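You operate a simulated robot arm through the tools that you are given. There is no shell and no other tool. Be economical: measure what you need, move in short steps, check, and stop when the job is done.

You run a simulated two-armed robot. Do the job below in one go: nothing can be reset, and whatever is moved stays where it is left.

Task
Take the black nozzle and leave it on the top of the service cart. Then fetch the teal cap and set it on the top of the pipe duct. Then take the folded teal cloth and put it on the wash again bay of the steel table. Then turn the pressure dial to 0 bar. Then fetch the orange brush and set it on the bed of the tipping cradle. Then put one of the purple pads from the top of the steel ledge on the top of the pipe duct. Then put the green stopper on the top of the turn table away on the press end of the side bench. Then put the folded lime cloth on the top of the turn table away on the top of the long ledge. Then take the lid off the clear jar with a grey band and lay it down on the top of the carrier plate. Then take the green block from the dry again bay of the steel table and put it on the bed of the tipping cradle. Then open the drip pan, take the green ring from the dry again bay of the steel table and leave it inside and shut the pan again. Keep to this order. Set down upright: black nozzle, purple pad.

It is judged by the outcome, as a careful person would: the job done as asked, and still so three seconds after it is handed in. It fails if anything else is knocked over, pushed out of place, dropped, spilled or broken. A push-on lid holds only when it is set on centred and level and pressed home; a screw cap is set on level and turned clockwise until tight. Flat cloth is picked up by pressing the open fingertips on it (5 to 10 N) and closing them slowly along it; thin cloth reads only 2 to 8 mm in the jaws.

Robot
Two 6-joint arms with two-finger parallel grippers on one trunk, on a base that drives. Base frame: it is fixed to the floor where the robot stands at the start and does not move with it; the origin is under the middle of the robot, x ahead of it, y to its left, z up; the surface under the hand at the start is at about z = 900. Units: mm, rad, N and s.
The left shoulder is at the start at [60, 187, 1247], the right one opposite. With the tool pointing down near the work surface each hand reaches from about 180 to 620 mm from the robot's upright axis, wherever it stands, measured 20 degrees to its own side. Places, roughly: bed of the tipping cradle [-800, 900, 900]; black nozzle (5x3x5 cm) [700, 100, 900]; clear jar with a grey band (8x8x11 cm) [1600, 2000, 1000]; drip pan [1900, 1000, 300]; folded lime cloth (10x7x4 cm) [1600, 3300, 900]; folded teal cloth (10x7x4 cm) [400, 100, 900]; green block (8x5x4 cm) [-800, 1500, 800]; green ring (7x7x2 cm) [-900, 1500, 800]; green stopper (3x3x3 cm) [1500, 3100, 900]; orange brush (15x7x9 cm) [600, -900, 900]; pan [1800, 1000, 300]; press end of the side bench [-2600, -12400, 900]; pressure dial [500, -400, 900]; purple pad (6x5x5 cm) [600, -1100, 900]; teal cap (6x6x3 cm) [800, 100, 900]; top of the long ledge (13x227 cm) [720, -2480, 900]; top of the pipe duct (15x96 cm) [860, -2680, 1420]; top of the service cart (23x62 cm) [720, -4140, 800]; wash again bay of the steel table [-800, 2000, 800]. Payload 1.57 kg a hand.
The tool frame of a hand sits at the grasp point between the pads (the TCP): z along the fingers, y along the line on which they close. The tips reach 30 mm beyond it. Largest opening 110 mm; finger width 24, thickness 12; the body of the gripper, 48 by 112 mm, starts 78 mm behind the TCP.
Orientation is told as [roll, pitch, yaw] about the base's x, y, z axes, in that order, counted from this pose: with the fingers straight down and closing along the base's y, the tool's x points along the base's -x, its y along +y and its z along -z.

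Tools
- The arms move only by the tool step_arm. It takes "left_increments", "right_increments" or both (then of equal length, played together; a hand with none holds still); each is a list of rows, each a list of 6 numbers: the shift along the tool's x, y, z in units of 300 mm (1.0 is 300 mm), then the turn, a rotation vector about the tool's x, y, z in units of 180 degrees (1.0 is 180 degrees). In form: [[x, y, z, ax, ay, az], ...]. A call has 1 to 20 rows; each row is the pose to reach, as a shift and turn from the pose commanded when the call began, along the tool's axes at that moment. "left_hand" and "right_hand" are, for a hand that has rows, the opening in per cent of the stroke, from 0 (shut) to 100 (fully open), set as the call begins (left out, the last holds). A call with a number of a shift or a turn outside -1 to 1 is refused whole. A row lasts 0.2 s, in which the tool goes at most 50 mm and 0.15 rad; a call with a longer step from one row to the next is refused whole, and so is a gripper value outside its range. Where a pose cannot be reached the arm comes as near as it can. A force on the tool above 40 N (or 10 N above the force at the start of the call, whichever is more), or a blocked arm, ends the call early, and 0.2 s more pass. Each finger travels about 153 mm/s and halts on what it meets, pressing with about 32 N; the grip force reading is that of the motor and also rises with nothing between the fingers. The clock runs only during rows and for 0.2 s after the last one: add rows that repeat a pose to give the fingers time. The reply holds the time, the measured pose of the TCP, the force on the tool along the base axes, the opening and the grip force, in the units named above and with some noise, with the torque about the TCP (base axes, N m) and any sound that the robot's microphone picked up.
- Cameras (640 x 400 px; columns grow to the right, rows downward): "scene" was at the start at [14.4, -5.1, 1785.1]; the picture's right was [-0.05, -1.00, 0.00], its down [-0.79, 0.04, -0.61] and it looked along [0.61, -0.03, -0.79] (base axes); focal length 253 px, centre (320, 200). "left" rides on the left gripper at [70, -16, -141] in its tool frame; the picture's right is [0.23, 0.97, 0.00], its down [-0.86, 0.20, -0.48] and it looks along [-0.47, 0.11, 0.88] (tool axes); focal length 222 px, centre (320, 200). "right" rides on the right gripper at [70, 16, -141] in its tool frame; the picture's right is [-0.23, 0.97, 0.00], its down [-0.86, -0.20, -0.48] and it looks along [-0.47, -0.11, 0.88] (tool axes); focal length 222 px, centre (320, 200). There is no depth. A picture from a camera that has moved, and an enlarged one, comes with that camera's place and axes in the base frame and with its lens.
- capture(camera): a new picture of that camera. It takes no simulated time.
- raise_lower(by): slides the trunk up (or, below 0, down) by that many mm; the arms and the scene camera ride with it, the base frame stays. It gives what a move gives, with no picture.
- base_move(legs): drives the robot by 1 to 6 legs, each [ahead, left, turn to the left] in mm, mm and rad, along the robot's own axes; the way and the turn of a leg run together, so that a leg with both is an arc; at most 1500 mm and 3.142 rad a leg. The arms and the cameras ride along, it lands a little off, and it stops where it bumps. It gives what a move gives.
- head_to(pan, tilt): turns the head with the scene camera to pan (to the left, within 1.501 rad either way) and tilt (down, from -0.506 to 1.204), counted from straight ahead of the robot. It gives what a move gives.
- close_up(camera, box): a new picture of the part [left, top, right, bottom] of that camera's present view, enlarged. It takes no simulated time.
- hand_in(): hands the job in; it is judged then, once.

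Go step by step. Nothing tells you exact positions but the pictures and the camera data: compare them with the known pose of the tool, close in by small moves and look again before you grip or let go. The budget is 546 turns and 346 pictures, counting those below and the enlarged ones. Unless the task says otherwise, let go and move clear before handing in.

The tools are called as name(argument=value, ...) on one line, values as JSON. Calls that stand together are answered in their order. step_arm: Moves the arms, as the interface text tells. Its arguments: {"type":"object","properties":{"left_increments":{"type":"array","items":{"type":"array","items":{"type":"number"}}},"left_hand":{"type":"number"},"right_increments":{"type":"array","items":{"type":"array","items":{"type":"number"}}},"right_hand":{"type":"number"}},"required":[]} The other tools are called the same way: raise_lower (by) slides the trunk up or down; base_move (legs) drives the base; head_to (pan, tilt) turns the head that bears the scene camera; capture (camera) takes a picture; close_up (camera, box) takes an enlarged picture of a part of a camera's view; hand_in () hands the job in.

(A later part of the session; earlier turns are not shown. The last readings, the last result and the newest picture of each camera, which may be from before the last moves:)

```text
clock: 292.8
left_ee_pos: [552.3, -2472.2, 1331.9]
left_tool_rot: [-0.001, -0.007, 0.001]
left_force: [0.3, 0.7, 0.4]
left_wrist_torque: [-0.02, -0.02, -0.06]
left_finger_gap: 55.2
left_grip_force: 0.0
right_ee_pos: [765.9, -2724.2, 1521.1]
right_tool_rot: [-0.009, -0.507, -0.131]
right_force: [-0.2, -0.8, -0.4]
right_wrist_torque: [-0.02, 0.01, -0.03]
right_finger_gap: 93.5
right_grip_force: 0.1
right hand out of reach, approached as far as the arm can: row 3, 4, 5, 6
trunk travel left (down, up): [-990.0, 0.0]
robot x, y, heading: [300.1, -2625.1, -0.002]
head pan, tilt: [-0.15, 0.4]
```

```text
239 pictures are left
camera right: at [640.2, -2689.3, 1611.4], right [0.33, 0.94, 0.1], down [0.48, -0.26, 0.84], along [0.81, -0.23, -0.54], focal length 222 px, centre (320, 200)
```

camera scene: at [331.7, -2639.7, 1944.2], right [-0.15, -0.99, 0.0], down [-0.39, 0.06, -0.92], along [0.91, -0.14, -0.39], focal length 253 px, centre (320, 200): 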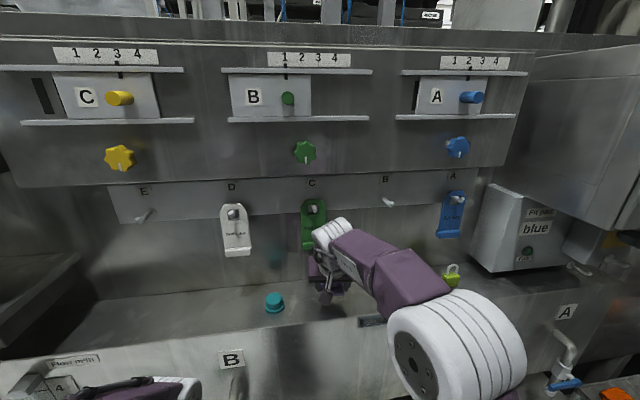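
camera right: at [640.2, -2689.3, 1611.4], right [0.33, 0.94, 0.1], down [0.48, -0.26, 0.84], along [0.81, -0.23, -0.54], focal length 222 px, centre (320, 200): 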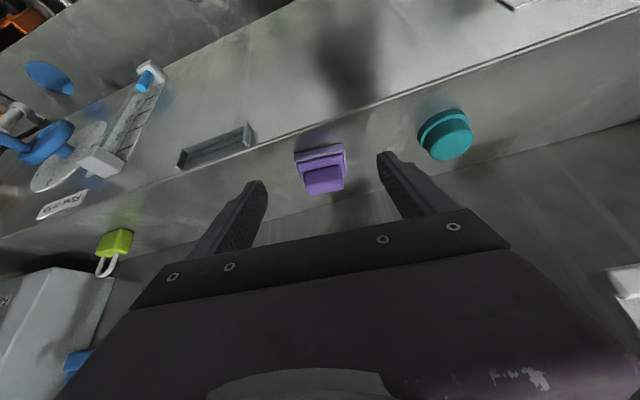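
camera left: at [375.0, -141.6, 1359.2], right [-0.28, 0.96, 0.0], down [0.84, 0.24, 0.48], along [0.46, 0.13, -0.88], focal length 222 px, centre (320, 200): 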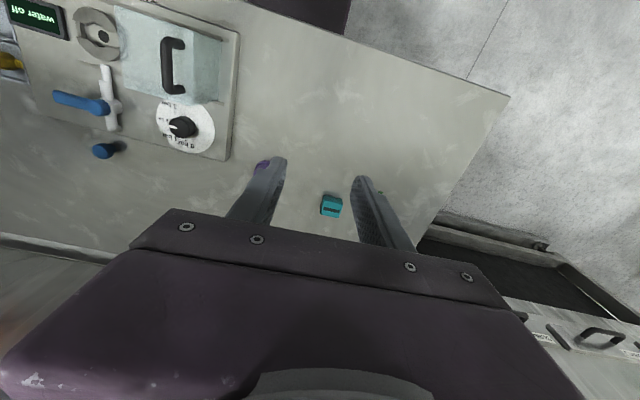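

The pad stands on the duct. Now the green stopper on the turn table: I back out, lower the trunk, straighten the right hand and look toward the turn table.

base_move(legs=[[-520, 0, 0]])

raise_lower(by=-115)

step_arm(right_increments=[[0.08, -0.04, 0.07, 0, 0.032, 0], [0.16, -0.08, 0.14, 0, 0.064, 0], [0.24, -0.12, 0.21, 0, 0.096, 0], [0.32, -0.16, 0.28, 0, 0.128, 0], [0.395, -0.19, 0.354, 0, 0.161, 0]])

step_arm(right_increments=[[0, 0, 0, 0, 0, -0.042], [0, 0, 0, 0, 0, -0.042]])

base_move(legs=[[0, 1450, 0], [0, 1450, 0], [0, 1000, 0]])

head_to(pan=1.0, tilt=0.35)

capture(camera="scene")

```text
clock: 295.8
left_ee_pos: [39.6, -2473.2, 1329.9]
left_tool_rot: [0.002, -0.004, -0.014]
left_force: [0.7, 0.7, 0.4]
left_wrist_torque: [0.02, 0.02, -0.01]
left_finger_gap: 55.2
left_grip_force: 0.1
right_ee_pos: [253.7, -2728.5, 1519.9]
right_tool_rot: [-0.008, -0.506, -0.145]
right_force: [-0.2, -0.6, 0.7]
right_wrist_torque: [0.01, -0.01, -0.01]
right_finger_gap: 93.6
right_grip_force: 0.1
trunk travel left (down, up): [-990.0, 0.0]
robot x, y, heading: [-215.2, -2619.3, -0.014]
head pan, tilt: [-0.15, 0.4]
```

```text
clock: 297.2
left_ee_pos: [36.5, -2472.2, 1216.7]
left_tool_rot: [0.001, -0.005, -0.013]
left_force: [0.7, 0.0, 0.0]
left_wrist_torque: [-0.02, -0.01, -0.02]
left_finger_gap: 54.8
left_grip_force: 0.1
right_ee_pos: [249.9, -2727.5, 1406.6]
right_tool_rot: [-0.009, -0.507, -0.145]
right_force: [0.6, 0.3, 0.7]
right_wrist_torque: [0.03, -0.03, -0.02]
right_finger_gap: 93.3
right_grip_force: 0.0
trunk travel left (down, up): [-875.0, 115.0]
robot x, y, heading: [-217.8, -2623.4, -0.014]
head pan, tilt: [-0.15, 0.4]
```

```text
clock: 298.4
left_ee_pos: [39.1, -2473.6, 1216.0]
left_tool_rot: [0.003, -0.004, -0.014]
left_force: [-0.5, 0.0, 0.1]
left_wrist_torque: [0.01, 0.06, 0.0]
left_finger_gap: 55.1
left_grip_force: 0.1
right_ee_pos: [167.3, -2781.3, 1206.4]
right_tool_rot: [-0.152, -0.111, -0.141]
right_force: [0.0, 0.6, 0.4]
right_wrist_torque: [0.0, -0.02, -0.01]
right_finger_gap: 93.7
right_grip_force: 0.0
right hand out of reach, approached as far as the arm can: row 1, 2, 3, 4, 5
trunk travel left (down, up): [-875.0, 115.0]
robot x, y, heading: [-221.3, -2617.3, -0.016]
head pan, tilt: [-0.15, 0.4]
```

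```text
clock: 299.0
left_ee_pos: [37.5, -2472.7, 1215.6]
left_tool_rot: [0.002, -0.006, -0.012]
left_force: [0.6, 0.0, 0.4]
left_wrist_torque: [0.0, -0.02, 0.01]
left_finger_gap: 54.7
left_grip_force: 0.0
right_ee_pos: [166.2, -2780.9, 1205.8]
right_tool_rot: [-0.166, -0.09, -0.009]
right_force: [0.2, -0.1, 0.0]
right_wrist_torque: [0.02, -0.04, 0.01]
right_finger_gap: 93.8
right_grip_force: 0.0
trunk travel left (down, up): [-875.0, 115.0]
robot x, y, heading: [-217.2, -2619.2, -0.016]
head pan, tilt: [-0.15, 0.4]
```

```text
clock: 317.8
left_ee_pos: [138.8, 1414.4, 1216.0]
left_tool_rot: [0.003, -0.006, -0.027]
left_force: [-0.8, 0.1, 0.4]
left_wrist_torque: [0.02, -0.03, -0.04]
left_finger_gap: 54.8
left_grip_force: 0.0
right_ee_pos: [263.6, 1101.6, 1205.9]
right_tool_rot: [-0.165, -0.092, -0.022]
right_force: [0.0, -0.4, 0.0]
right_wrist_torque: [0.02, 0.0, 0.0]
right_finger_gap: 93.6
right_grip_force: 0.1
trunk travel left (down, up): [-875.0, 115.0]
robot x, y, heading: [-119.3, 1271.2, -0.023]
head pan, tilt: [-0.15, 0.4]
```

```text
clock: 319.1
left_ee_pos: [139.2, 1412.7, 1216.0]
left_tool_rot: [0.001, -0.005, -0.026]
left_force: [1.0, -0.5, -1.0]
left_wrist_torque: [0.01, -0.01, -0.01]
left_finger_gap: 55.1
left_grip_force: 0.2
right_ee_pos: [265.0, 1104.1, 1205.3]
right_tool_rot: [-0.165, -0.093, -0.021]
right_force: [-0.4, 0.0, -0.7]
right_wrist_torque: [0.03, -0.02, 0.0]
right_finger_gap: 93.4
right_grip_force: 0.0
trunk travel left (down, up): [-875.0, 115.0]
robot x, y, heading: [-118.1, 1270.0, -0.031]
head pan, tilt: [1.0, 0.351]
```

```text
238 pictures are left
camera scene: at [-126.8, 1346.3, 1833.8], right [0.83, -0.56, 0.0], down [-0.19, -0.28, -0.94], along [0.53, 0.78, -0.34], focal length 253 px, centre (320, 200)
```

scene: 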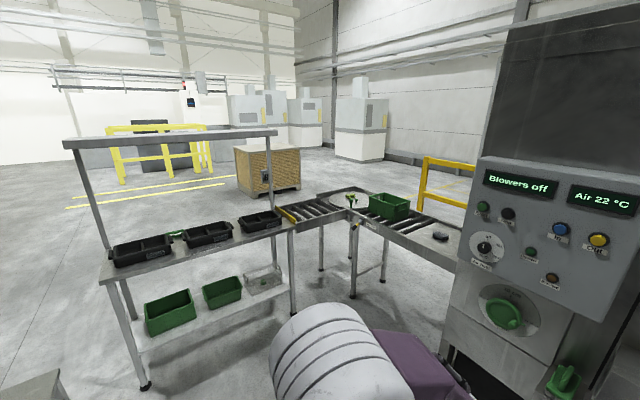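

The turn table is the white disc at the conveyor corner near [1600, 3300]. I drive toward its inner corner and look closer.

base_move(legs=[[0, 1080, 0.03], [850, 0, 0], [0, 0, 0.75]])

head_to(pan=0, tilt=0.6)

capture(camera="scene")

```text
clock: 331.0
left_ee_pos: [856.1, 2634.2, 1215.0]
left_tool_rot: [0.001, -0.004, 0.742]
left_force: [0.5, 0.6, -1.2]
left_wrist_torque: [-0.03, 0.03, -0.02]
left_finger_gap: 54.9
left_grip_force: 0.0
right_ee_pos: [1161.9, 2496.8, 1205.3]
right_tool_rot: [-0.165, -0.093, 0.743]
right_force: [-0.5, -0.7, 0.7]
right_wrist_torque: [0.04, 0.0, -0.04]
right_finger_gap: 93.5
right_grip_force: 0.0
trunk travel left (down, up): [-875.0, 115.0]
robot x, y, heading: [774.2, 2352.8, 0.739]
head pan, tilt: [1.0, 0.351]
```

```text
clock: 332.2
left_ee_pos: [854.6, 2635.4, 1215.8]
left_tool_rot: [0.001, -0.007, 0.739]
left_force: [-0.2, 0.8, 1.5]
left_wrist_torque: [-0.01, -0.01, 0.0]
left_finger_gap: 55.0
left_grip_force: 0.2
right_ee_pos: [1162.0, 2499.0, 1206.8]
right_tool_rot: [-0.165, -0.092, 0.743]
right_force: [0.2, 0.1, 0.1]
right_wrist_torque: [-0.02, -0.02, -0.04]
right_finger_gap: 93.4
right_grip_force: 0.0
trunk travel left (down, up): [-875.0, 115.0]
robot x, y, heading: [773.9, 2353.7, 0.74]
head pan, tilt: [0.0, 0.6]
```

```text
237 pictures are left
camera scene: at [790.9, 2369.1, 1811.0], right [0.67, -0.74, 0.0], down [-0.42, -0.38, -0.83], along [0.61, 0.56, -0.56], focal length 253 px, centre (320, 200)
```

scene: 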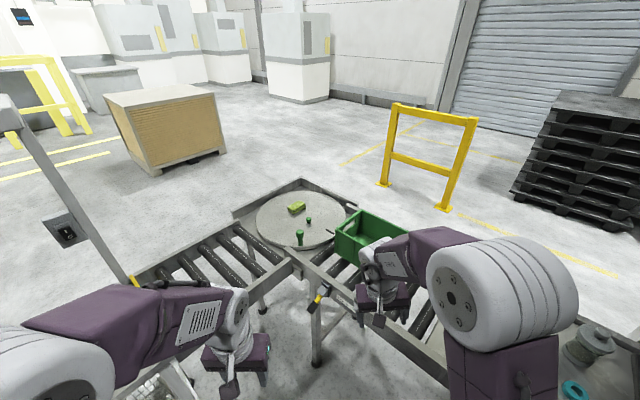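

close_up(camera="scene", box=[220, 170, 400, 320])

```text
2.67 times, centred on (310, 245) of scene
camera zoom: at [790.9, 2369.1, 1811.0], right [0.67, -0.74, 0.0], down [-0.42, -0.38, -0.83], along [0.61, 0.56, -0.56], focal length 675 px, centre (347, 80)
```

zoom: 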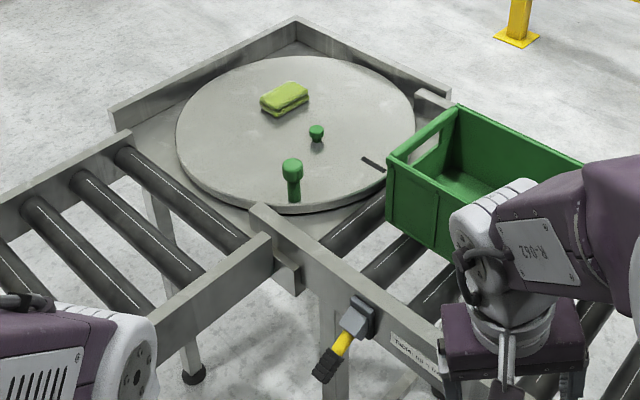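

On the turn table I see the lime cloth, a small green stopper-like piece and a tall green post (probably the crank handle). I drive closer to tell them apart.

base_move(legs=[[330, 0, 0.045]])

head_to(pan=0, tilt=0.75)

capture(camera="scene")

close_up(camera="scene", box=[230, 130, 410, 280])

```text
clock: 334.4
left_ee_pos: [1081.8, 2868.2, 1216.3]
left_tool_rot: [0.002, -0.007, 0.791]
left_force: [-0.1, 0.5, 0.3]
left_wrist_torque: [-0.02, 0.03, 0.02]
left_finger_gap: 54.9
left_grip_force: 0.0
right_ee_pos: [1392.7, 2748.5, 1206.5]
right_tool_rot: [-0.166, -0.093, 0.793]
right_force: [-0.7, 0.2, 0.2]
right_wrist_torque: [0.02, -0.02, 0.01]
right_finger_gap: 93.6
right_grip_force: 0.1
trunk travel left (down, up): [-875.0, 115.0]
robot x, y, heading: [1012.0, 2584.4, 0.789]
head pan, tilt: [0.0, 0.6]
```

```text
clock: 335.1
left_ee_pos: [1083.2, 2869.8, 1215.2]
left_tool_rot: [0.001, -0.005, 0.789]
left_force: [-0.1, 0.0, 0.1]
left_wrist_torque: [0.01, 0.0, 0.01]
left_finger_gap: 55.0
left_grip_force: 0.0
right_ee_pos: [1394.3, 2750.7, 1205.6]
right_tool_rot: [-0.165, -0.092, 0.795]
right_force: [0.0, 0.0, 0.6]
right_wrist_torque: [0.0, 0.03, 0.0]
right_finger_gap: 93.5
right_grip_force: 0.1
trunk travel left (down, up): [-875.0, 115.0]
robot x, y, heading: [1013.6, 2584.2, 0.789]
head pan, tilt: [0.0, 0.75]
```

```text
235 pictures are left
camera scene: at [1026.8, 2597.5, 1798.2], right [0.71, -0.7, 0.0], down [-0.48, -0.48, -0.73], along [0.51, 0.52, -0.68], focal length 253 px, centre (320, 200)
```

scene: 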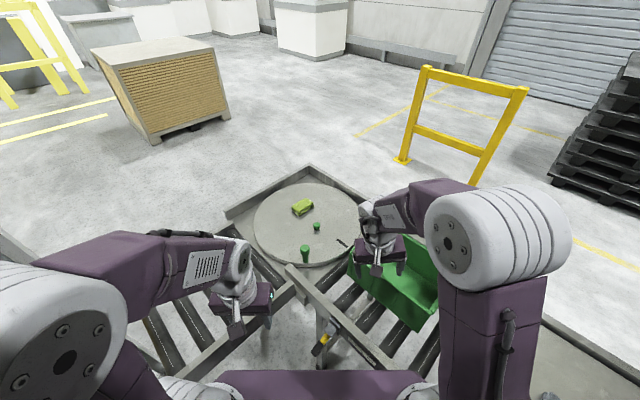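

```text
2.67 times, centred on (320, 205) of scene
camera zoom: at [1026.8, 2597.5, 1798.2], right [0.71, -0.7, 0.0], down [-0.48, -0.48, -0.73], along [0.51, 0.52, -0.68], focal length 675 px, centre (320, 187)
```

zoom: 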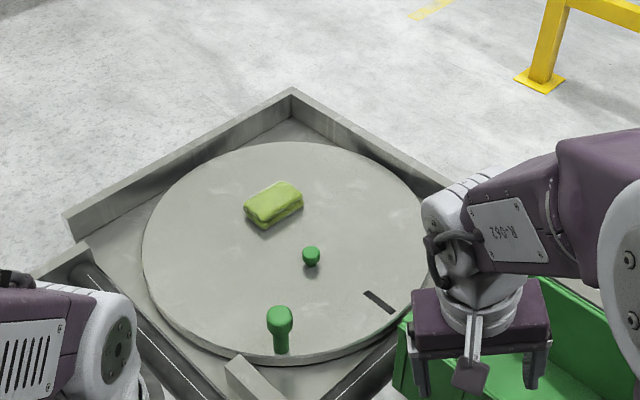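

The tall post is the turntable's crank knob; the small piece near [1530, 3130] is the stopper. I move 80 mm closer, staying clear of the hanging lever, and extend the left hand with a 0.7 rad forward tilt.

base_move(legs=[[80, 0, 0]])

step_arm(left_increments=[[-0.12, -0.04, 0.03, 0, -0.04, 0], [-0.24, -0.08, 0.06, 0, -0.08, 0], [-0.36, -0.12, 0.09, 0, -0.12, 0], [-0.48, -0.16, 0.12, 0, -0.16, 0], [-0.6, -0.21, 0.15, 0, -0.2, 0], [-0.72, -0.26, 0.18, 0, -0.223, 0]], left_hand=60)

capture(camera="left")

capture(camera="scene")

```text
clock: 336.2
left_ee_pos: [1131.9, 2920.3, 1217.7]
left_tool_rot: [0.001, -0.01, 0.79]
left_force: [-0.3, 0.2, 0.7]
left_wrist_torque: [0.03, -0.04, -0.01]
left_finger_gap: 55.1
left_grip_force: 0.0
right_ee_pos: [1445.6, 2801.0, 1208.1]
right_tool_rot: [-0.166, -0.097, 0.796]
right_force: [0.2, -0.5, -0.6]
right_wrist_torque: [0.04, -0.07, 0.01]
right_finger_gap: 93.3
right_grip_force: 0.1
trunk travel left (down, up): [-875.0, 115.0]
robot x, y, heading: [1066.7, 2640.3, 0.79]
head pan, tilt: [0.0, 0.75]
```

```text
clock: 337.6
left_ee_pos: [1347.9, 3027.1, 1164.2]
left_tool_rot: [0.002, -0.703, 0.789]
left_force: [0.3, 0.5, 0.8]
left_wrist_torque: [-0.01, 0.03, 0.02]
left_finger_gap: 66.0
left_grip_force: 0.1
right_ee_pos: [1451.7, 2806.6, 1205.2]
right_tool_rot: [-0.162, -0.092, 0.794]
right_force: [1.1, 0.7, 0.7]
right_wrist_torque: [0.0, 0.02, 0.01]
right_finger_gap: 93.3
right_grip_force: 0.1
trunk travel left (down, up): [-875.0, 115.0]
robot x, y, heading: [1068.5, 2639.8, 0.79]
head pan, tilt: [0.0, 0.75]
```

```text
233 pictures are left
camera left: at [1257.4, 2911.9, 1227.6], right [-0.81, 0.56, -0.15], down [0.1, 0.38, 0.92], along [0.57, 0.73, -0.37], focal length 222 px, centre (320, 200)
```

left: 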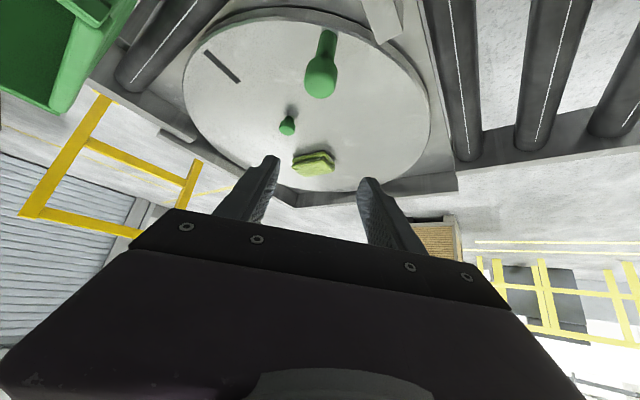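

```text
232 pictures are left
camera scene: at [1085.8, 2655.0, 1798.1], right [0.71, -0.7, 0.0], down [-0.48, -0.49, -0.73], along [0.51, 0.52, -0.68], focal length 253 px, centre (320, 200)
```

scene: 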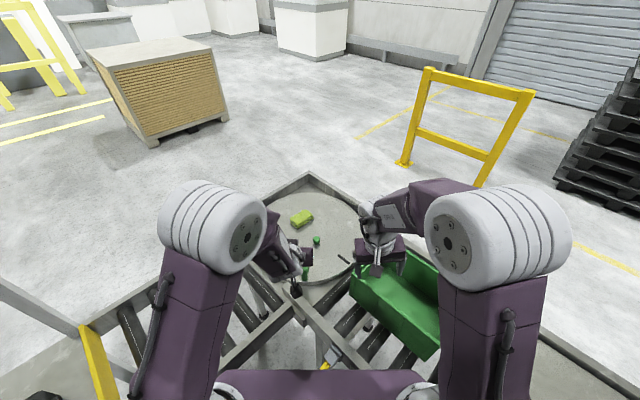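

The crank post (about 90 mm tall) stands between me and the stopper, so a tilted approach would hit it with the wrist camera. I'll instead turn the base right so my left shoulder comes nearer, and reach straight down.

step_arm(left_increments=[[0, 0, -0.05, 0, 0.045, 0], [0, 0, -0.1, 0, 0.09, 0], [0, 0, -0.15, 0, 0.135, 0], [0, 0, -0.15, 0, 0.18, 0], [0, 0, -0.15, 0, 0.223, 0]])

base_move(legs=[[0, 0, -0.79]])

head_to(pan=0.8, tilt=0.8)

capture(camera="scene")

capture(camera="left")

```text
clock: 338.8
left_ee_pos: [1325.4, 3004.0, 1198.0]
left_tool_rot: [0.001, -0.001, 0.79]
left_force: [-0.4, 0.2, 0.6]
left_wrist_torque: [-0.04, 0.02, 0.0]
left_finger_gap: 65.7
left_grip_force: 0.1
left hand out of reach, approached as far as the arm can: row 2, 3
right_ee_pos: [1450.7, 2805.7, 1206.1]
right_tool_rot: [-0.164, -0.09, 0.797]
right_force: [-0.9, 0.0, -0.1]
right_wrist_torque: [-0.01, 0.02, 0.03]
right_finger_gap: 93.5
right_grip_force: 0.1
trunk travel left (down, up): [-875.0, 115.0]
robot x, y, heading: [1065.4, 2636.7, 0.786]
head pan, tilt: [0.0, 0.75]
```

```text
clock: 341.3
left_ee_pos: [1508.3, 2707.1, 1198.0]
left_tool_rot: [0.002, -0.006, -0.01]
left_force: [0.2, 0.6, 0.3]
left_wrist_torque: [-0.02, 0.01, 0.0]
left_finger_gap: 65.9
left_grip_force: 0.0
right_ee_pos: [1452.8, 2480.4, 1207.1]
right_tool_rot: [-0.165, -0.091, -0.007]
right_force: [1.5, -0.1, 0.2]
right_wrist_torque: [0.01, 0.04, -0.06]
right_finger_gap: 93.6
right_grip_force: 0.0
trunk travel left (down, up): [-875.0, 115.0]
robot x, y, heading: [1068.6, 2637.9, -0.008]
head pan, tilt: [0.0, 0.75]
```

```text
clock: 342.4
left_ee_pos: [1507.2, 2708.1, 1198.6]
left_tool_rot: [0.001, -0.005, -0.01]
left_force: [-0.2, 0.5, -0.1]
left_wrist_torque: [-0.01, -0.01, 0.02]
left_finger_gap: 65.9
left_grip_force: 0.1
right_ee_pos: [1452.5, 2479.9, 1205.8]
right_tool_rot: [-0.167, -0.092, -0.006]
right_force: [1.1, -0.1, -0.4]
right_wrist_torque: [-0.01, -0.03, 0.01]
right_finger_gap: 93.7
right_grip_force: 0.0
trunk travel left (down, up): [-875.0, 115.0]
robot x, y, heading: [1068.0, 2637.0, -0.009]
head pan, tilt: [0.799, 0.799]
```

```text
231 pictures are left
camera scene: at [1063.7, 2695.6, 1794.2], right [0.71, -0.71, 0.0], down [-0.51, -0.51, -0.7], along [0.49, 0.49, -0.72], focal length 253 px, centre (320, 200)
```

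scene: 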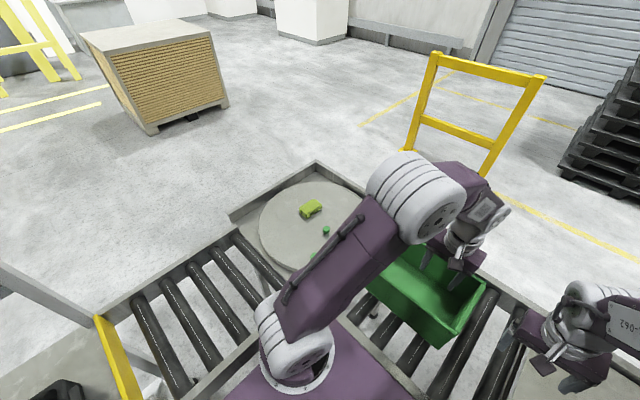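

```text
230 pictures are left
camera left: at [1437.3, 2691.8, 1339.7], right [-0.22, 0.98, 0.0], down [0.86, 0.19, 0.48], along [0.47, 0.1, -0.88], focal length 222 px, centre (320, 200)
```

left: 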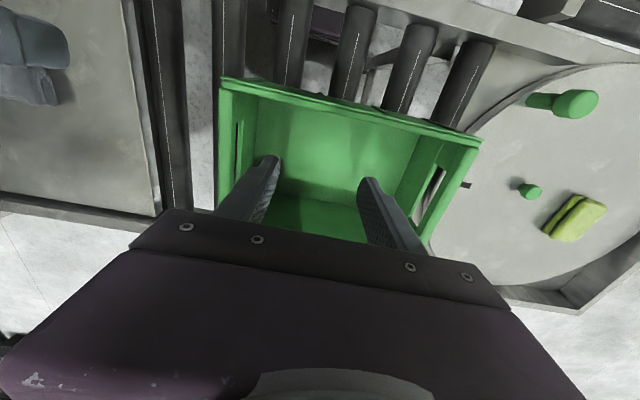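

The stopper reads [1537, 3138]. I move the left hand above it in two strokes, then lower the trunk 80 mm for reach.

step_arm(left_increments=[[-0.01, 0.15, 0, 0, 0, 0], [-0.02, 0.3, 0, 0, 0, 0], [-0.03, 0.45, 0, 0, 0, 0], [-0.04, 0.6, 0, 0, 0, 0], [-0.05, 0.75, 0, 0, 0, 0], [-0.06, 0.9, 0, 0, 0, 0]])

step_arm(left_increments=[[-0.015, 0.14, 0, 0, 0, 0], [-0.03, 0.28, 0, 0, 0, 0], [-0.04, 0.42, 0, 0, 0, 0], [-0.045, 0.53, 0, 0, 0, 0]])

raise_lower(by=-80)

capture(camera="left")

```text
clock: 343.8
left_ee_pos: [1527.7, 2978.7, 1199.9]
left_tool_rot: [0.0, -0.005, -0.013]
left_force: [-0.2, -0.1, 0.6]
left_wrist_torque: [0.0, 0.0, -0.01]
left_finger_gap: 66.0
left_grip_force: 0.1
right_ee_pos: [1451.9, 2481.6, 1206.0]
right_tool_rot: [-0.166, -0.091, -0.007]
right_force: [0.1, 0.6, 0.0]
right_wrist_torque: [0.0, -0.03, 0.0]
right_finger_gap: 93.3
right_grip_force: 0.1
trunk travel left (down, up): [-875.0, 115.0]
robot x, y, heading: [1065.4, 2641.1, -0.005]
head pan, tilt: [0.799, 0.799]
```

```text
clock: 344.8
left_ee_pos: [1542.2, 3138.5, 1201.1]
left_tool_rot: [0.001, -0.005, -0.011]
left_force: [0.0, 0.4, 0.9]
left_wrist_torque: [-0.03, 0.01, -0.02]
left_finger_gap: 66.1
left_grip_force: 0.0
right_ee_pos: [1452.4, 2481.9, 1207.2]
right_tool_rot: [-0.164, -0.091, -0.008]
right_force: [0.2, 0.3, -1.1]
right_wrist_torque: [-0.03, 0.01, 0.02]
right_finger_gap: 93.8
right_grip_force: 0.0
trunk travel left (down, up): [-875.0, 115.0]
robot x, y, heading: [1067.1, 2638.9, -0.009]
head pan, tilt: [0.799, 0.799]
```

```text
clock: 346.0
left_ee_pos: [1542.7, 3137.8, 1121.9]
left_tool_rot: [0.001, -0.006, -0.011]
left_force: [0.4, -0.6, 0.0]
left_wrist_torque: [0.01, 0.01, -0.01]
left_finger_gap: 65.9
left_grip_force: 0.0
right_ee_pos: [1453.1, 2480.2, 1126.8]
right_tool_rot: [-0.164, -0.094, -0.005]
right_force: [0.0, -1.4, -0.3]
right_wrist_torque: [-0.01, 0.0, 0.0]
right_finger_gap: 93.5
right_grip_force: 0.1
trunk travel left (down, up): [-795.0, 195.0]
robot x, y, heading: [1068.2, 2640.9, -0.013]
head pan, tilt: [0.799, 0.799]
```

```text
229 pictures are left
camera left: at [1472.1, 3122.0, 1263.8], right [-0.22, 0.98, 0.0], down [0.86, 0.19, 0.48], along [0.47, 0.1, -0.88], focal length 222 px, centre (320, 200)
```

left: 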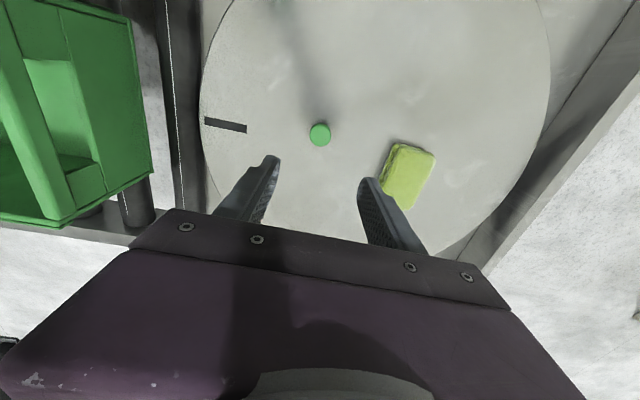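

The stopper is under the hand at about [1539, 3135]. I descend carefully toward it.

step_arm(left_increments=[[0.013, -0.01, 0.15, 0, 0, 0], [0.013, -0.01, 0.3, 0, 0, 0], [0.013, -0.01, 0.42, 0, 0, 0], [0.013, -0.01, 0.5, 0, 0, 0]])

capture(camera="left")

```text
clock: 347.0
left_ee_pos: [1539.9, 3135.5, 968.7]
left_tool_rot: [0.001, -0.005, -0.011]
left_force: [-0.7, 0.0, -0.3]
left_wrist_torque: [0.02, -0.03, -0.02]
left_finger_gap: 65.9
left_grip_force: 0.1
right_ee_pos: [1453.0, 2480.7, 1125.2]
right_tool_rot: [-0.165, -0.09, -0.007]
right_force: [-0.1, -0.6, -0.3]
right_wrist_torque: [-0.01, 0.01, 0.01]
right_finger_gap: 93.5
right_grip_force: 0.0
trunk travel left (down, up): [-795.0, 195.0]
robot x, y, heading: [1066.2, 2638.4, -0.011]
head pan, tilt: [0.799, 0.799]
```

```text
228 pictures are left
camera left: at [1469.4, 3119.0, 1111.1], right [-0.22, 0.98, 0.0], down [0.86, 0.19, 0.48], along [0.47, 0.1, -0.88], focal length 222 px, centre (320, 200)
```

left: 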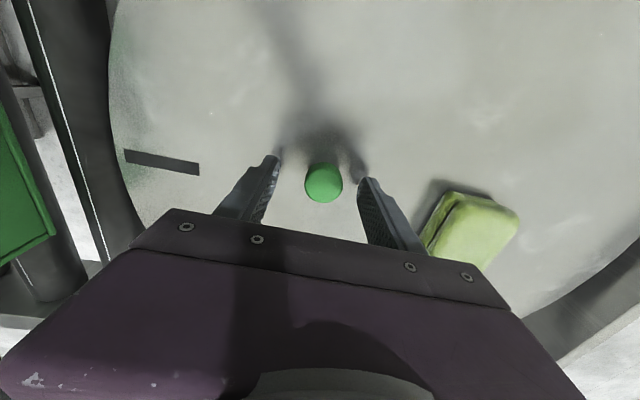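

step_arm(left_increments=[[0, 0.003, 0.01, 0, 0, 0], [0, 0.003, 0.02, 0, 0, 0], [0, 0.003, 0.025, 0, 0, 0]])

step_arm(left_increments=[[0, 0, 0, 0, 0, 0], [0, 0, 0, 0, 0, 0], [0, 0, 0, 0, 0, 0], [0, 0, 0, 0, 0, 0]], left_hand=0)

capture(camera="left")

```text
clock: 347.8
left_ee_pos: [1537.7, 3135.9, 963.1]
left_tool_rot: [0.002, -0.007, -0.012]
left_force: [0.1, 0.3, 0.5]
left_wrist_torque: [0.0, -0.01, 0.0]
left_finger_gap: 65.9
left_grip_force: 0.1
right_ee_pos: [1452.2, 2479.8, 1126.7]
right_tool_rot: [-0.165, -0.091, -0.007]
right_force: [0.3, 0.6, -0.2]
right_wrist_torque: [0.01, -0.02, 0.0]
right_finger_gap: 93.4
right_grip_force: 0.1
trunk travel left (down, up): [-795.0, 195.0]
robot x, y, heading: [1066.9, 2639.6, -0.009]
head pan, tilt: [0.799, 0.799]
```

```text
clock: 348.8
left_ee_pos: [1539.5, 3136.2, 963.9]
left_tool_rot: [0.003, -0.004, -0.011]
left_force: [-0.7, -0.6, 0.9]
left_wrist_torque: [-0.02, 0.03, -0.03]
left_finger_gap: 27.5
left_grip_force: 31.7
right_ee_pos: [1452.6, 2480.4, 1126.5]
right_tool_rot: [-0.166, -0.09, -0.007]
right_force: [0.8, -0.8, -0.1]
right_wrist_torque: [0.0, -0.01, 0.01]
right_finger_gap: 93.6
right_grip_force: 0.0
trunk travel left (down, up): [-795.0, 195.0]
robot x, y, heading: [1066.4, 2638.2, -0.008]
head pan, tilt: [0.799, 0.799]
```

```text
227 pictures are left
camera left: at [1468.9, 3119.8, 1105.6], right [-0.22, 0.98, 0.0], down [0.86, 0.19, 0.48], along [0.47, 0.1, -0.88], focal length 222 px, centre (320, 200)
```

left: 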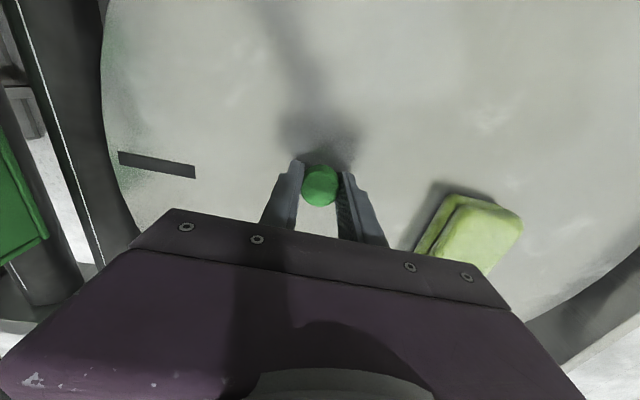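

The stopper is gripped. I lift, raise the trunk and bring the hand back in.

step_arm(left_increments=[[0, 0, -0.1, 0, 0, 0], [0, 0, -0.25, 0, 0, 0], [0, 0, -0.4, 0, 0, 0], [0, 0, -0.53, 0, 0, 0]])

raise_lower(by=80)

step_arm(left_increments=[[0.02, -0.14, 0, 0, 0, 0], [0.04, -0.28, 0, 0, 0, 0], [0.06, -0.42, 0, 0, 0, 0], [0.08, -0.56, 0, 0, 0, 0], [0.1, -0.7, 0, 0, 0, 0], [0.12, -0.84, 0, 0, 0, 0], [0.14, -0.98, 0, 0, 0, 0]])

capture(camera="left")

```text
clock: 349.8
left_ee_pos: [1538.1, 3136.0, 1123.2]
left_tool_rot: [0.002, -0.006, -0.01]
left_force: [0.6, -0.5, -0.3]
left_wrist_torque: [0.01, -0.02, 0.04]
left_finger_gap: 27.4
left_grip_force: 31.8
right_ee_pos: [1452.6, 2479.8, 1126.0]
right_tool_rot: [-0.163, -0.091, -0.007]
right_force: [-0.3, 0.3, 0.0]
right_wrist_torque: [0.01, -0.01, 0.03]
right_finger_gap: 93.4
right_grip_force: 0.0
trunk travel left (down, up): [-795.0, 195.0]
robot x, y, heading: [1067.7, 2639.0, -0.008]
head pan, tilt: [0.799, 0.799]
```

```text
clock: 351.0
left_ee_pos: [1539.2, 3136.2, 1202.9]
left_tool_rot: [0.002, -0.007, -0.011]
left_force: [0.3, -0.5, 0.1]
left_wrist_torque: [0.01, 0.01, -0.01]
left_finger_gap: 27.6
left_grip_force: 31.9
right_ee_pos: [1452.8, 2479.4, 1207.0]
right_tool_rot: [-0.166, -0.091, -0.009]
right_force: [0.6, -0.9, -0.1]
right_wrist_torque: [0.0, 0.0, 0.01]
right_finger_gap: 93.4
right_grip_force: 0.1
trunk travel left (down, up): [-875.0, 115.0]
robot x, y, heading: [1066.8, 2644.0, -0.009]
head pan, tilt: [0.799, 0.799]
```

```text
clock: 352.6
left_ee_pos: [1492.4, 2840.7, 1202.2]
left_tool_rot: [0.001, -0.004, -0.011]
left_force: [0.5, -0.5, 0.0]
left_wrist_torque: [0.03, 0.0, -0.02]
left_finger_gap: 27.6
left_grip_force: 32.1
right_ee_pos: [1451.5, 2479.1, 1205.1]
right_tool_rot: [-0.164, -0.092, -0.006]
right_force: [-0.1, -0.5, -0.1]
right_wrist_torque: [0.02, -0.03, 0.03]
right_finger_gap: 93.7
right_grip_force: 0.0
trunk travel left (down, up): [-875.0, 115.0]
robot x, y, heading: [1066.4, 2640.3, -0.012]
head pan, tilt: [0.799, 0.799]
```

```text
226 pictures are left
camera left: at [1422.7, 2824.2, 1344.8], right [-0.22, 0.98, 0.0], down [0.85, 0.19, 0.48], along [0.47, 0.11, -0.88], focal length 222 px, centre (320, 200)
```

left: 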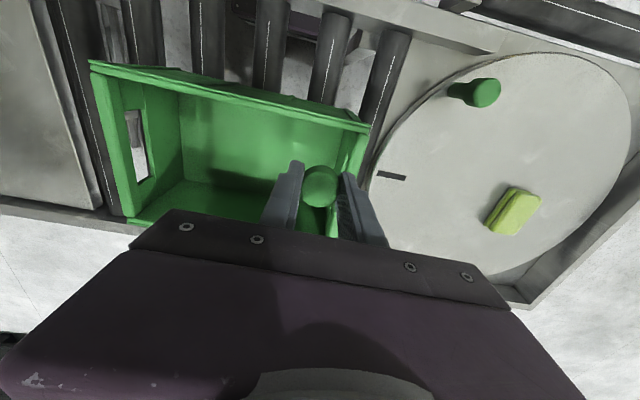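

The stopper is safely held. The side bench is far away, so I back out, face -y and drive down the aisle, looking ahead on the way.

base_move(legs=[[-1180, 0, 0], [0, 0, -1.56], [1450, 0, 0], [1450, 0, 0], [1450, 0, 0], [1300, 0, 0]])

head_to(pan=0, tilt=0.35)

capture(camera="scene")

```text
clock: 389.0
left_ee_pos: [249.4, -3437.0, 1203.0]
left_tool_rot: [0.0, -0.005, -1.52]
left_force: [-0.4, -0.1, -0.3]
left_wrist_torque: [-0.02, 0.0, -0.02]
left_finger_gap: 28.0
left_grip_force: 31.6
right_ee_pos: [-114.8, -3417.3, 1206.7]
right_tool_rot: [-0.166, -0.093, -1.519]
right_force: [-0.2, 0.1, 0.1]
right_wrist_torque: [-0.04, 0.03, 0.01]
right_finger_gap: 93.3
right_grip_force: 0.1
trunk travel left (down, up): [-875.0, 115.0]
robot x, y, heading: [20.3, -3020.9, -1.521]
head pan, tilt: [0.799, 0.799]
```

```text
clock: 390.2
left_ee_pos: [249.8, -3436.9, 1203.0]
left_tool_rot: [0.001, -0.003, -1.521]
left_force: [0.4, 0.5, 0.3]
left_wrist_torque: [0.0, 0.01, -0.02]
left_finger_gap: 27.7
left_grip_force: 31.6
right_ee_pos: [-114.9, -3417.3, 1206.7]
right_tool_rot: [-0.166, -0.094, -1.519]
right_force: [-0.2, 0.0, -0.2]
right_wrist_torque: [-0.02, 0.0, 0.0]
right_finger_gap: 93.8
right_grip_force: 0.0
trunk travel left (down, up): [-875.0, 115.0]
robot x, y, heading: [24.3, -3024.2, -1.525]
head pan, tilt: [0.0, 0.351]
```

```text
225 pictures are left
camera scene: at [23.0, -3058.4, 1833.8], right [-1.0, -0.05, 0.0], down [-0.02, 0.34, -0.94], along [0.05, -0.94, -0.34], focal length 253 px, centre (320, 200)
```

scene: 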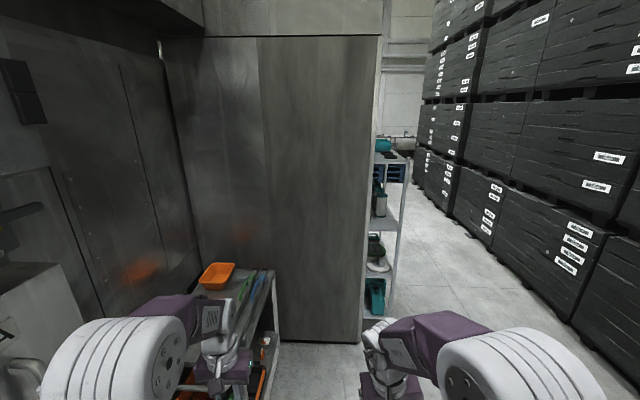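

The corridor continues to the right of the cabinet and shelf, between x≈-500 and -2000. I sidestep into it and drive on.

base_move(legs=[[500, 0, 0], [0, -1200, -0.045], [1450, 0, 0], [1450, 0, 0], [1450, 0, 0]])

capture(camera="scene")

```text
clock: 397.4
left_ee_pos: [-667.6, -4002.6, 1201.5]
left_tool_rot: [0.001, -0.002, -1.637]
left_force: [-0.1, 0.2, -0.2]
left_wrist_torque: [0.02, 0.01, 0.01]
left_finger_gap: 27.6
left_grip_force: 31.8
right_ee_pos: [-1026.2, -3943.3, 1206.1]
right_tool_rot: [-0.165, -0.09, -1.633]
right_force: [-0.8, -0.7, -0.4]
right_wrist_torque: [0.03, 0.0, 0.0]
right_finger_gap: 93.2
right_grip_force: 0.0
trunk travel left (down, up): [-875.0, 115.0]
robot x, y, heading: [-845.5, -3566.9, -1.635]
head pan, tilt: [0.0, 0.351]
stopped in leg 2: the robot was blocked; the commanded pose is now the measured one
```

```text
224 pictures are left
camera scene: at [-849.1, -3602.2, 1833.7], right [-1.0, 0.07, 0.0], down [0.02, 0.34, -0.94], along [-0.06, -0.94, -0.35], focal length 253 px, centre (320, 200)
```

scene: 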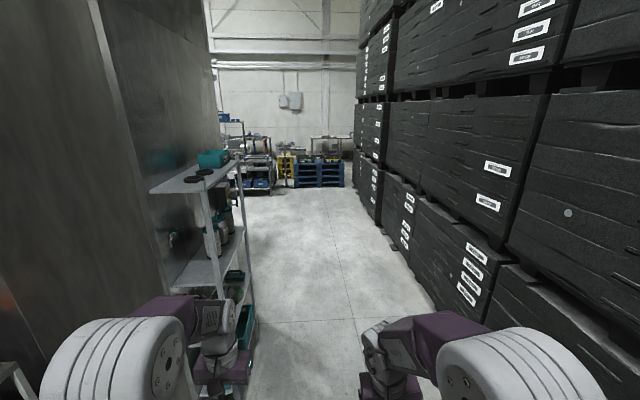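

I was blocked on my right side at x≈-845. I look right to see what it is.

head_to(pan=-1.4, tilt=0.7)

capture(camera="scene")

```text
clock: 398.9
left_ee_pos: [-665.7, -4001.4, 1203.3]
left_tool_rot: [0.001, -0.005, -1.638]
left_force: [-0.7, -0.2, -0.5]
left_wrist_torque: [0.01, -0.01, -0.04]
left_finger_gap: 27.8
left_grip_force: 31.9
right_ee_pos: [-1025.4, -3940.4, 1207.4]
right_tool_rot: [-0.167, -0.093, -1.633]
right_force: [-0.3, 0.2, -0.5]
right_wrist_torque: [0.02, 0.0, 0.05]
right_finger_gap: 93.3
right_grip_force: 0.1
trunk travel left (down, up): [-875.0, 115.0]
robot x, y, heading: [-847.0, -3562.2, -1.635]
head pan, tilt: [-1.4, 0.7]
```

```text
223 pictures are left
camera scene: at [-925.3, -3514.4, 1802.4], right [-0.1, 0.99, 0.0], down [0.64, 0.07, -0.77], along [-0.76, -0.08, -0.64], focal length 253 px, centre (320, 200)
```

scene: 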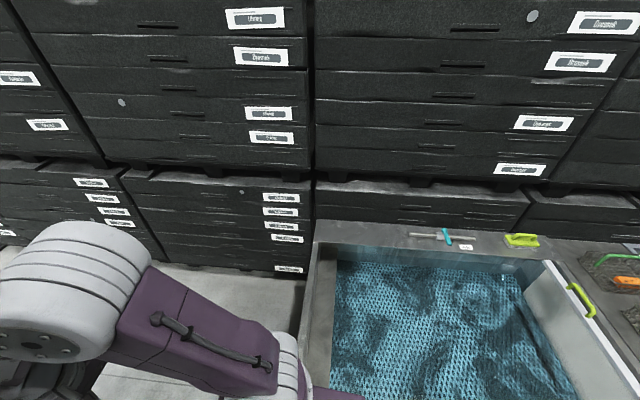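

It is the corner of the blue-mesh tank (heavy and unmoved). I go forward past it first, then sidestep and continue.

base_move(legs=[[60, 40, 0], [450, 0, 0.065], [0, -280, 0], [1450, 0, 0], [1450, 0, 0], [1450, 0, 0]])

head_to(pan=0, tilt=0.35)

capture(camera="scene")

```text
clock: 424.2
left_ee_pos: [-820.5, -8842.5, 1202.8]
left_tool_rot: [0.002, -0.004, -1.559]
left_force: [0.1, 0.1, -0.4]
left_wrist_torque: [0.01, -0.01, -0.06]
left_finger_gap: 27.9
left_grip_force: 32.4
right_ee_pos: [-1184.5, -8809.1, 1206.1]
right_tool_rot: [-0.166, -0.091, -1.555]
right_force: [0.4, 0.1, -0.5]
right_wrist_torque: [-0.02, 0.01, 0.0]
right_finger_gap: 93.5
right_grip_force: 0.2
trunk travel left (down, up): [-875.0, 115.0]
robot x, y, heading: [-1030.1, -8423.8, -1.564]
head pan, tilt: [-1.4, 0.7]
```

```text
clock: 425.7
left_ee_pos: [-820.4, -8842.9, 1203.8]
left_tool_rot: [0.001, -0.002, -1.557]
left_force: [0.3, -0.5, 0.0]
left_wrist_torque: [0.0, 0.02, 0.0]
left_finger_gap: 28.1
left_grip_force: 32.0
right_ee_pos: [-1183.9, -8810.2, 1205.8]
right_tool_rot: [-0.166, -0.093, -1.554]
right_force: [0.2, 0.1, -0.5]
right_wrist_torque: [-0.03, -0.01, -0.02]
right_finger_gap: 93.5
right_grip_force: 0.0
trunk travel left (down, up): [-875.0, 115.0]
robot x, y, heading: [-1032.7, -8419.4, -1.56]
head pan, tilt: [0.0, 0.351]
```

```text
222 pictures are left
camera scene: at [-1032.5, -8456.3, 1833.8], right [-1.0, -0.01, 0.0], down [0.0, 0.34, -0.94], along [0.01, -0.94, -0.34], focal length 253 px, centre (320, 200)
```

scene: 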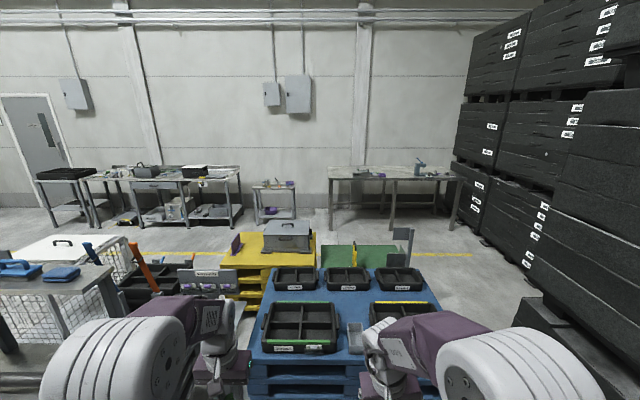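

The side bench stands at the far wall (y≈-12350), with the press end near x≈-2550. Blue pallets are straight ahead, so I look right before sidestepping.

head_to(pan=-1.0, tilt=0.45)

capture(camera="scene")

```text
clock: 427.0
left_ee_pos: [-821.8, -8843.0, 1202.9]
left_tool_rot: [0.003, -0.004, -1.561]
left_force: [0.3, -0.3, -0.2]
left_wrist_torque: [0.0, -0.04, 0.01]
left_finger_gap: 27.9
left_grip_force: 32.0
right_ee_pos: [-1182.9, -8810.5, 1205.6]
right_tool_rot: [-0.164, -0.09, -1.556]
right_force: [0.1, 1.5, 0.7]
right_wrist_torque: [0.0, 0.02, -0.01]
right_finger_gap: 93.4
right_grip_force: 0.0
trunk travel left (down, up): [-875.0, 115.0]
robot x, y, heading: [-1028.4, -8422.5, -1.557]
head pan, tilt: [-1.0, 0.45]
```

```text
221 pictures are left
camera scene: at [-1110.1, -8413.6, 1824.6], right [-0.55, 0.84, 0.0], down [0.36, 0.24, -0.9], along [-0.75, -0.49, -0.44], focal length 253 px, centre (320, 200)
```

scene: 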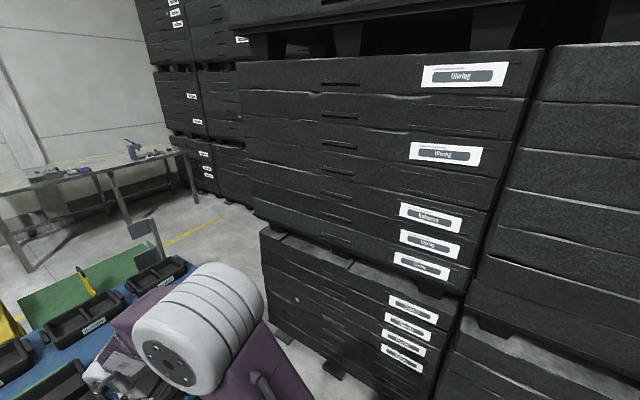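

The right side is too narrow between the crate corner and the blue pallets. I look to the left.

head_to(pan=0.6, tilt=0.5)

capture(camera="scene")

head_to(pan=-0.4, tilt=0.6)

capture(camera="scene")

```text
clock: 428.7
left_ee_pos: [-821.6, -8843.1, 1203.1]
left_tool_rot: [0.002, -0.003, -1.559]
left_force: [-0.4, 0.0, -0.5]
left_wrist_torque: [0.0, -0.02, 0.0]
left_finger_gap: 27.8
left_grip_force: 31.8
right_ee_pos: [-1183.9, -8809.4, 1206.5]
right_tool_rot: [-0.167, -0.093, -1.554]
right_force: [-0.6, 0.0, 0.7]
right_wrist_torque: [0.04, -0.01, 0.02]
right_finger_gap: 93.6
right_grip_force: 0.0
trunk travel left (down, up): [-875.0, 115.0]
robot x, y, heading: [-1034.0, -8417.4, -1.561]
head pan, tilt: [0.6, 0.499]
```

```text
220 pictures are left
camera scene: at [-981.2, -8437.6, 1820.1], right [-0.82, -0.57, 0.0], down [-0.27, 0.39, -0.88], along [0.5, -0.72, -0.48], focal length 253 px, centre (320, 200)
```

scene: 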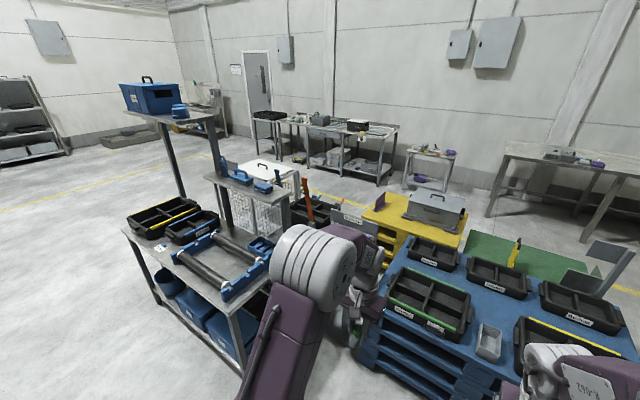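

```text
clock: 429.9
left_ee_pos: [-820.8, -8843.6, 1203.2]
left_tool_rot: [0.002, -0.005, -1.559]
left_force: [0.5, -0.9, -0.2]
left_wrist_torque: [-0.04, 0.0, 0.04]
left_finger_gap: 27.8
left_grip_force: 32.2
right_ee_pos: [-1183.6, -8809.4, 1206.3]
right_tool_rot: [-0.165, -0.093, -1.554]
right_force: [-0.5, -0.2, 0.3]
right_wrist_torque: [-0.01, 0.01, 0.0]
right_finger_gap: 93.5
right_grip_force: 0.1
trunk travel left (down, up): [-875.0, 115.0]
robot x, y, heading: [-1032.9, -8420.3, -1.559]
head pan, tilt: [-0.4, 0.6]
```

```text
219 pictures are left
camera scene: at [-1066.8, -8444.9, 1811.0], right [-0.93, 0.38, 0.0], down [0.21, 0.52, -0.83], along [-0.31, -0.76, -0.56], focal length 253 px, centre (320, 200)
```

scene: 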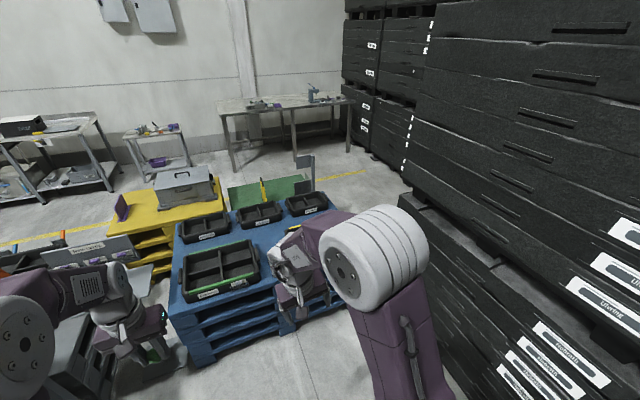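

The right gap is too narrow; on the left there is a table with open floor beyond it. I look further left to plan a detour around that table.

base_move(legs=[[-350, 0, 0]])

head_to(pan=1.1, tilt=0.35)

capture(camera="scene")

```text
clock: 432.2
left_ee_pos: [-821.9, -8496.5, 1202.5]
left_tool_rot: [0.001, -0.001, -1.554]
left_force: [-0.8, -0.4, 0.1]
left_wrist_torque: [0.01, 0.02, -0.01]
left_finger_gap: 27.8
left_grip_force: 32.0
right_ee_pos: [-1186.0, -8464.7, 1204.7]
right_tool_rot: [-0.166, -0.089, -1.551]
right_force: [-0.5, -1.0, -0.5]
right_wrist_torque: [-0.01, 0.02, 0.01]
right_finger_gap: 93.5
right_grip_force: 0.0
trunk travel left (down, up): [-875.0, 115.0]
robot x, y, heading: [-1040.1, -8075.7, -1.549]
head pan, tilt: [-0.4, 0.6]
```

```text
clock: 433.8
left_ee_pos: [-822.0, -8493.0, 1202.6]
left_tool_rot: [0.002, -0.003, -1.553]
left_force: [-0.4, -0.3, -0.1]
left_wrist_torque: [0.02, 0.01, 0.02]
left_finger_gap: 28.1
left_grip_force: 32.3
right_ee_pos: [-1186.5, -8461.9, 1206.7]
right_tool_rot: [-0.166, -0.092, -1.548]
right_force: [-0.4, -0.1, -0.7]
right_wrist_torque: [0.03, -0.02, 0.02]
right_finger_gap: 93.7
right_grip_force: 0.0
trunk travel left (down, up): [-875.0, 115.0]
robot x, y, heading: [-1036.6, -8075.2, -1.556]
head pan, tilt: [1.1, 0.351]
```

```text
218 pictures are left
camera scene: at [-954.9, -8055.3, 1833.8], right [-0.44, -0.9, 0.0], down [-0.31, 0.15, -0.94], along [0.84, -0.41, -0.34], focal length 253 px, centre (320, 200)
```

scene: 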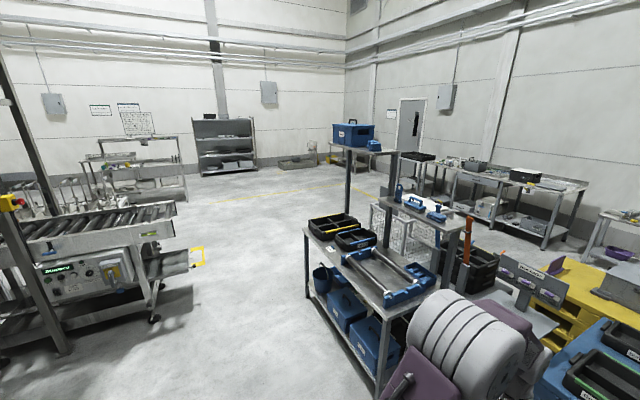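

Around the left of that table the floor is open. I drive left, then forward toward the far wall, and look right along the benches.

base_move(legs=[[0, 1300, 0], [0, 1300, 0], [1450, 0, 0], [1250, 0, 0]])

head_to(pan=-1.2, tilt=0.4)

capture(camera="scene")

```text
clock: 444.9
left_ee_pos: [1523.7, -8471.1, 1202.1]
left_tool_rot: [0.0, -0.001, -1.533]
left_force: [0.7, -0.5, -0.4]
left_wrist_torque: [0.02, -0.01, -0.01]
left_finger_gap: 28.2
left_grip_force: 31.7
right_ee_pos: [1159.6, -8448.3, 1206.0]
right_tool_rot: [-0.165, -0.09, -1.53]
right_force: [0.0, 0.1, -0.2]
right_wrist_torque: [0.04, 0.0, -0.02]
right_finger_gap: 93.4
right_grip_force: 0.0
trunk travel left (down, up): [-875.0, 115.0]
robot x, y, heading: [1297.6, -8056.1, -1.532]
head pan, tilt: [1.1, 0.351]
stopped in leg 2: the robot was blocked; the commanded pose is now the measured one
```

```text
clock: 447.0
left_ee_pos: [1523.0, -8469.7, 1201.9]
left_tool_rot: [0.003, -0.005, -1.534]
left_force: [-0.3, -0.6, -0.4]
left_wrist_torque: [0.04, -0.01, 0.0]
left_finger_gap: 27.7
left_grip_force: 32.1
right_ee_pos: [1159.1, -8446.5, 1205.9]
right_tool_rot: [-0.165, -0.092, -1.53]
right_force: [0.0, 0.8, -0.2]
right_wrist_torque: [-0.04, 0.03, 0.01]
right_finger_gap: 93.3
right_grip_force: 0.1
trunk travel left (down, up): [-875.0, 115.0]
robot x, y, heading: [1298.9, -8056.6, -1.534]
head pan, tilt: [-1.201, 0.4]
```

```text
217 pictures are left
camera scene: at [1212.5, -8032.5, 1829.3], right [-0.4, 0.92, 0.0], down [0.36, 0.15, -0.92], along [-0.85, -0.36, -0.39], focal length 253 px, centre (320, 200)
```

scene: 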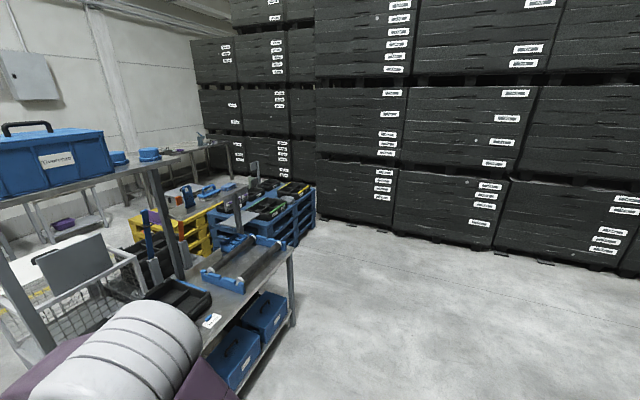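

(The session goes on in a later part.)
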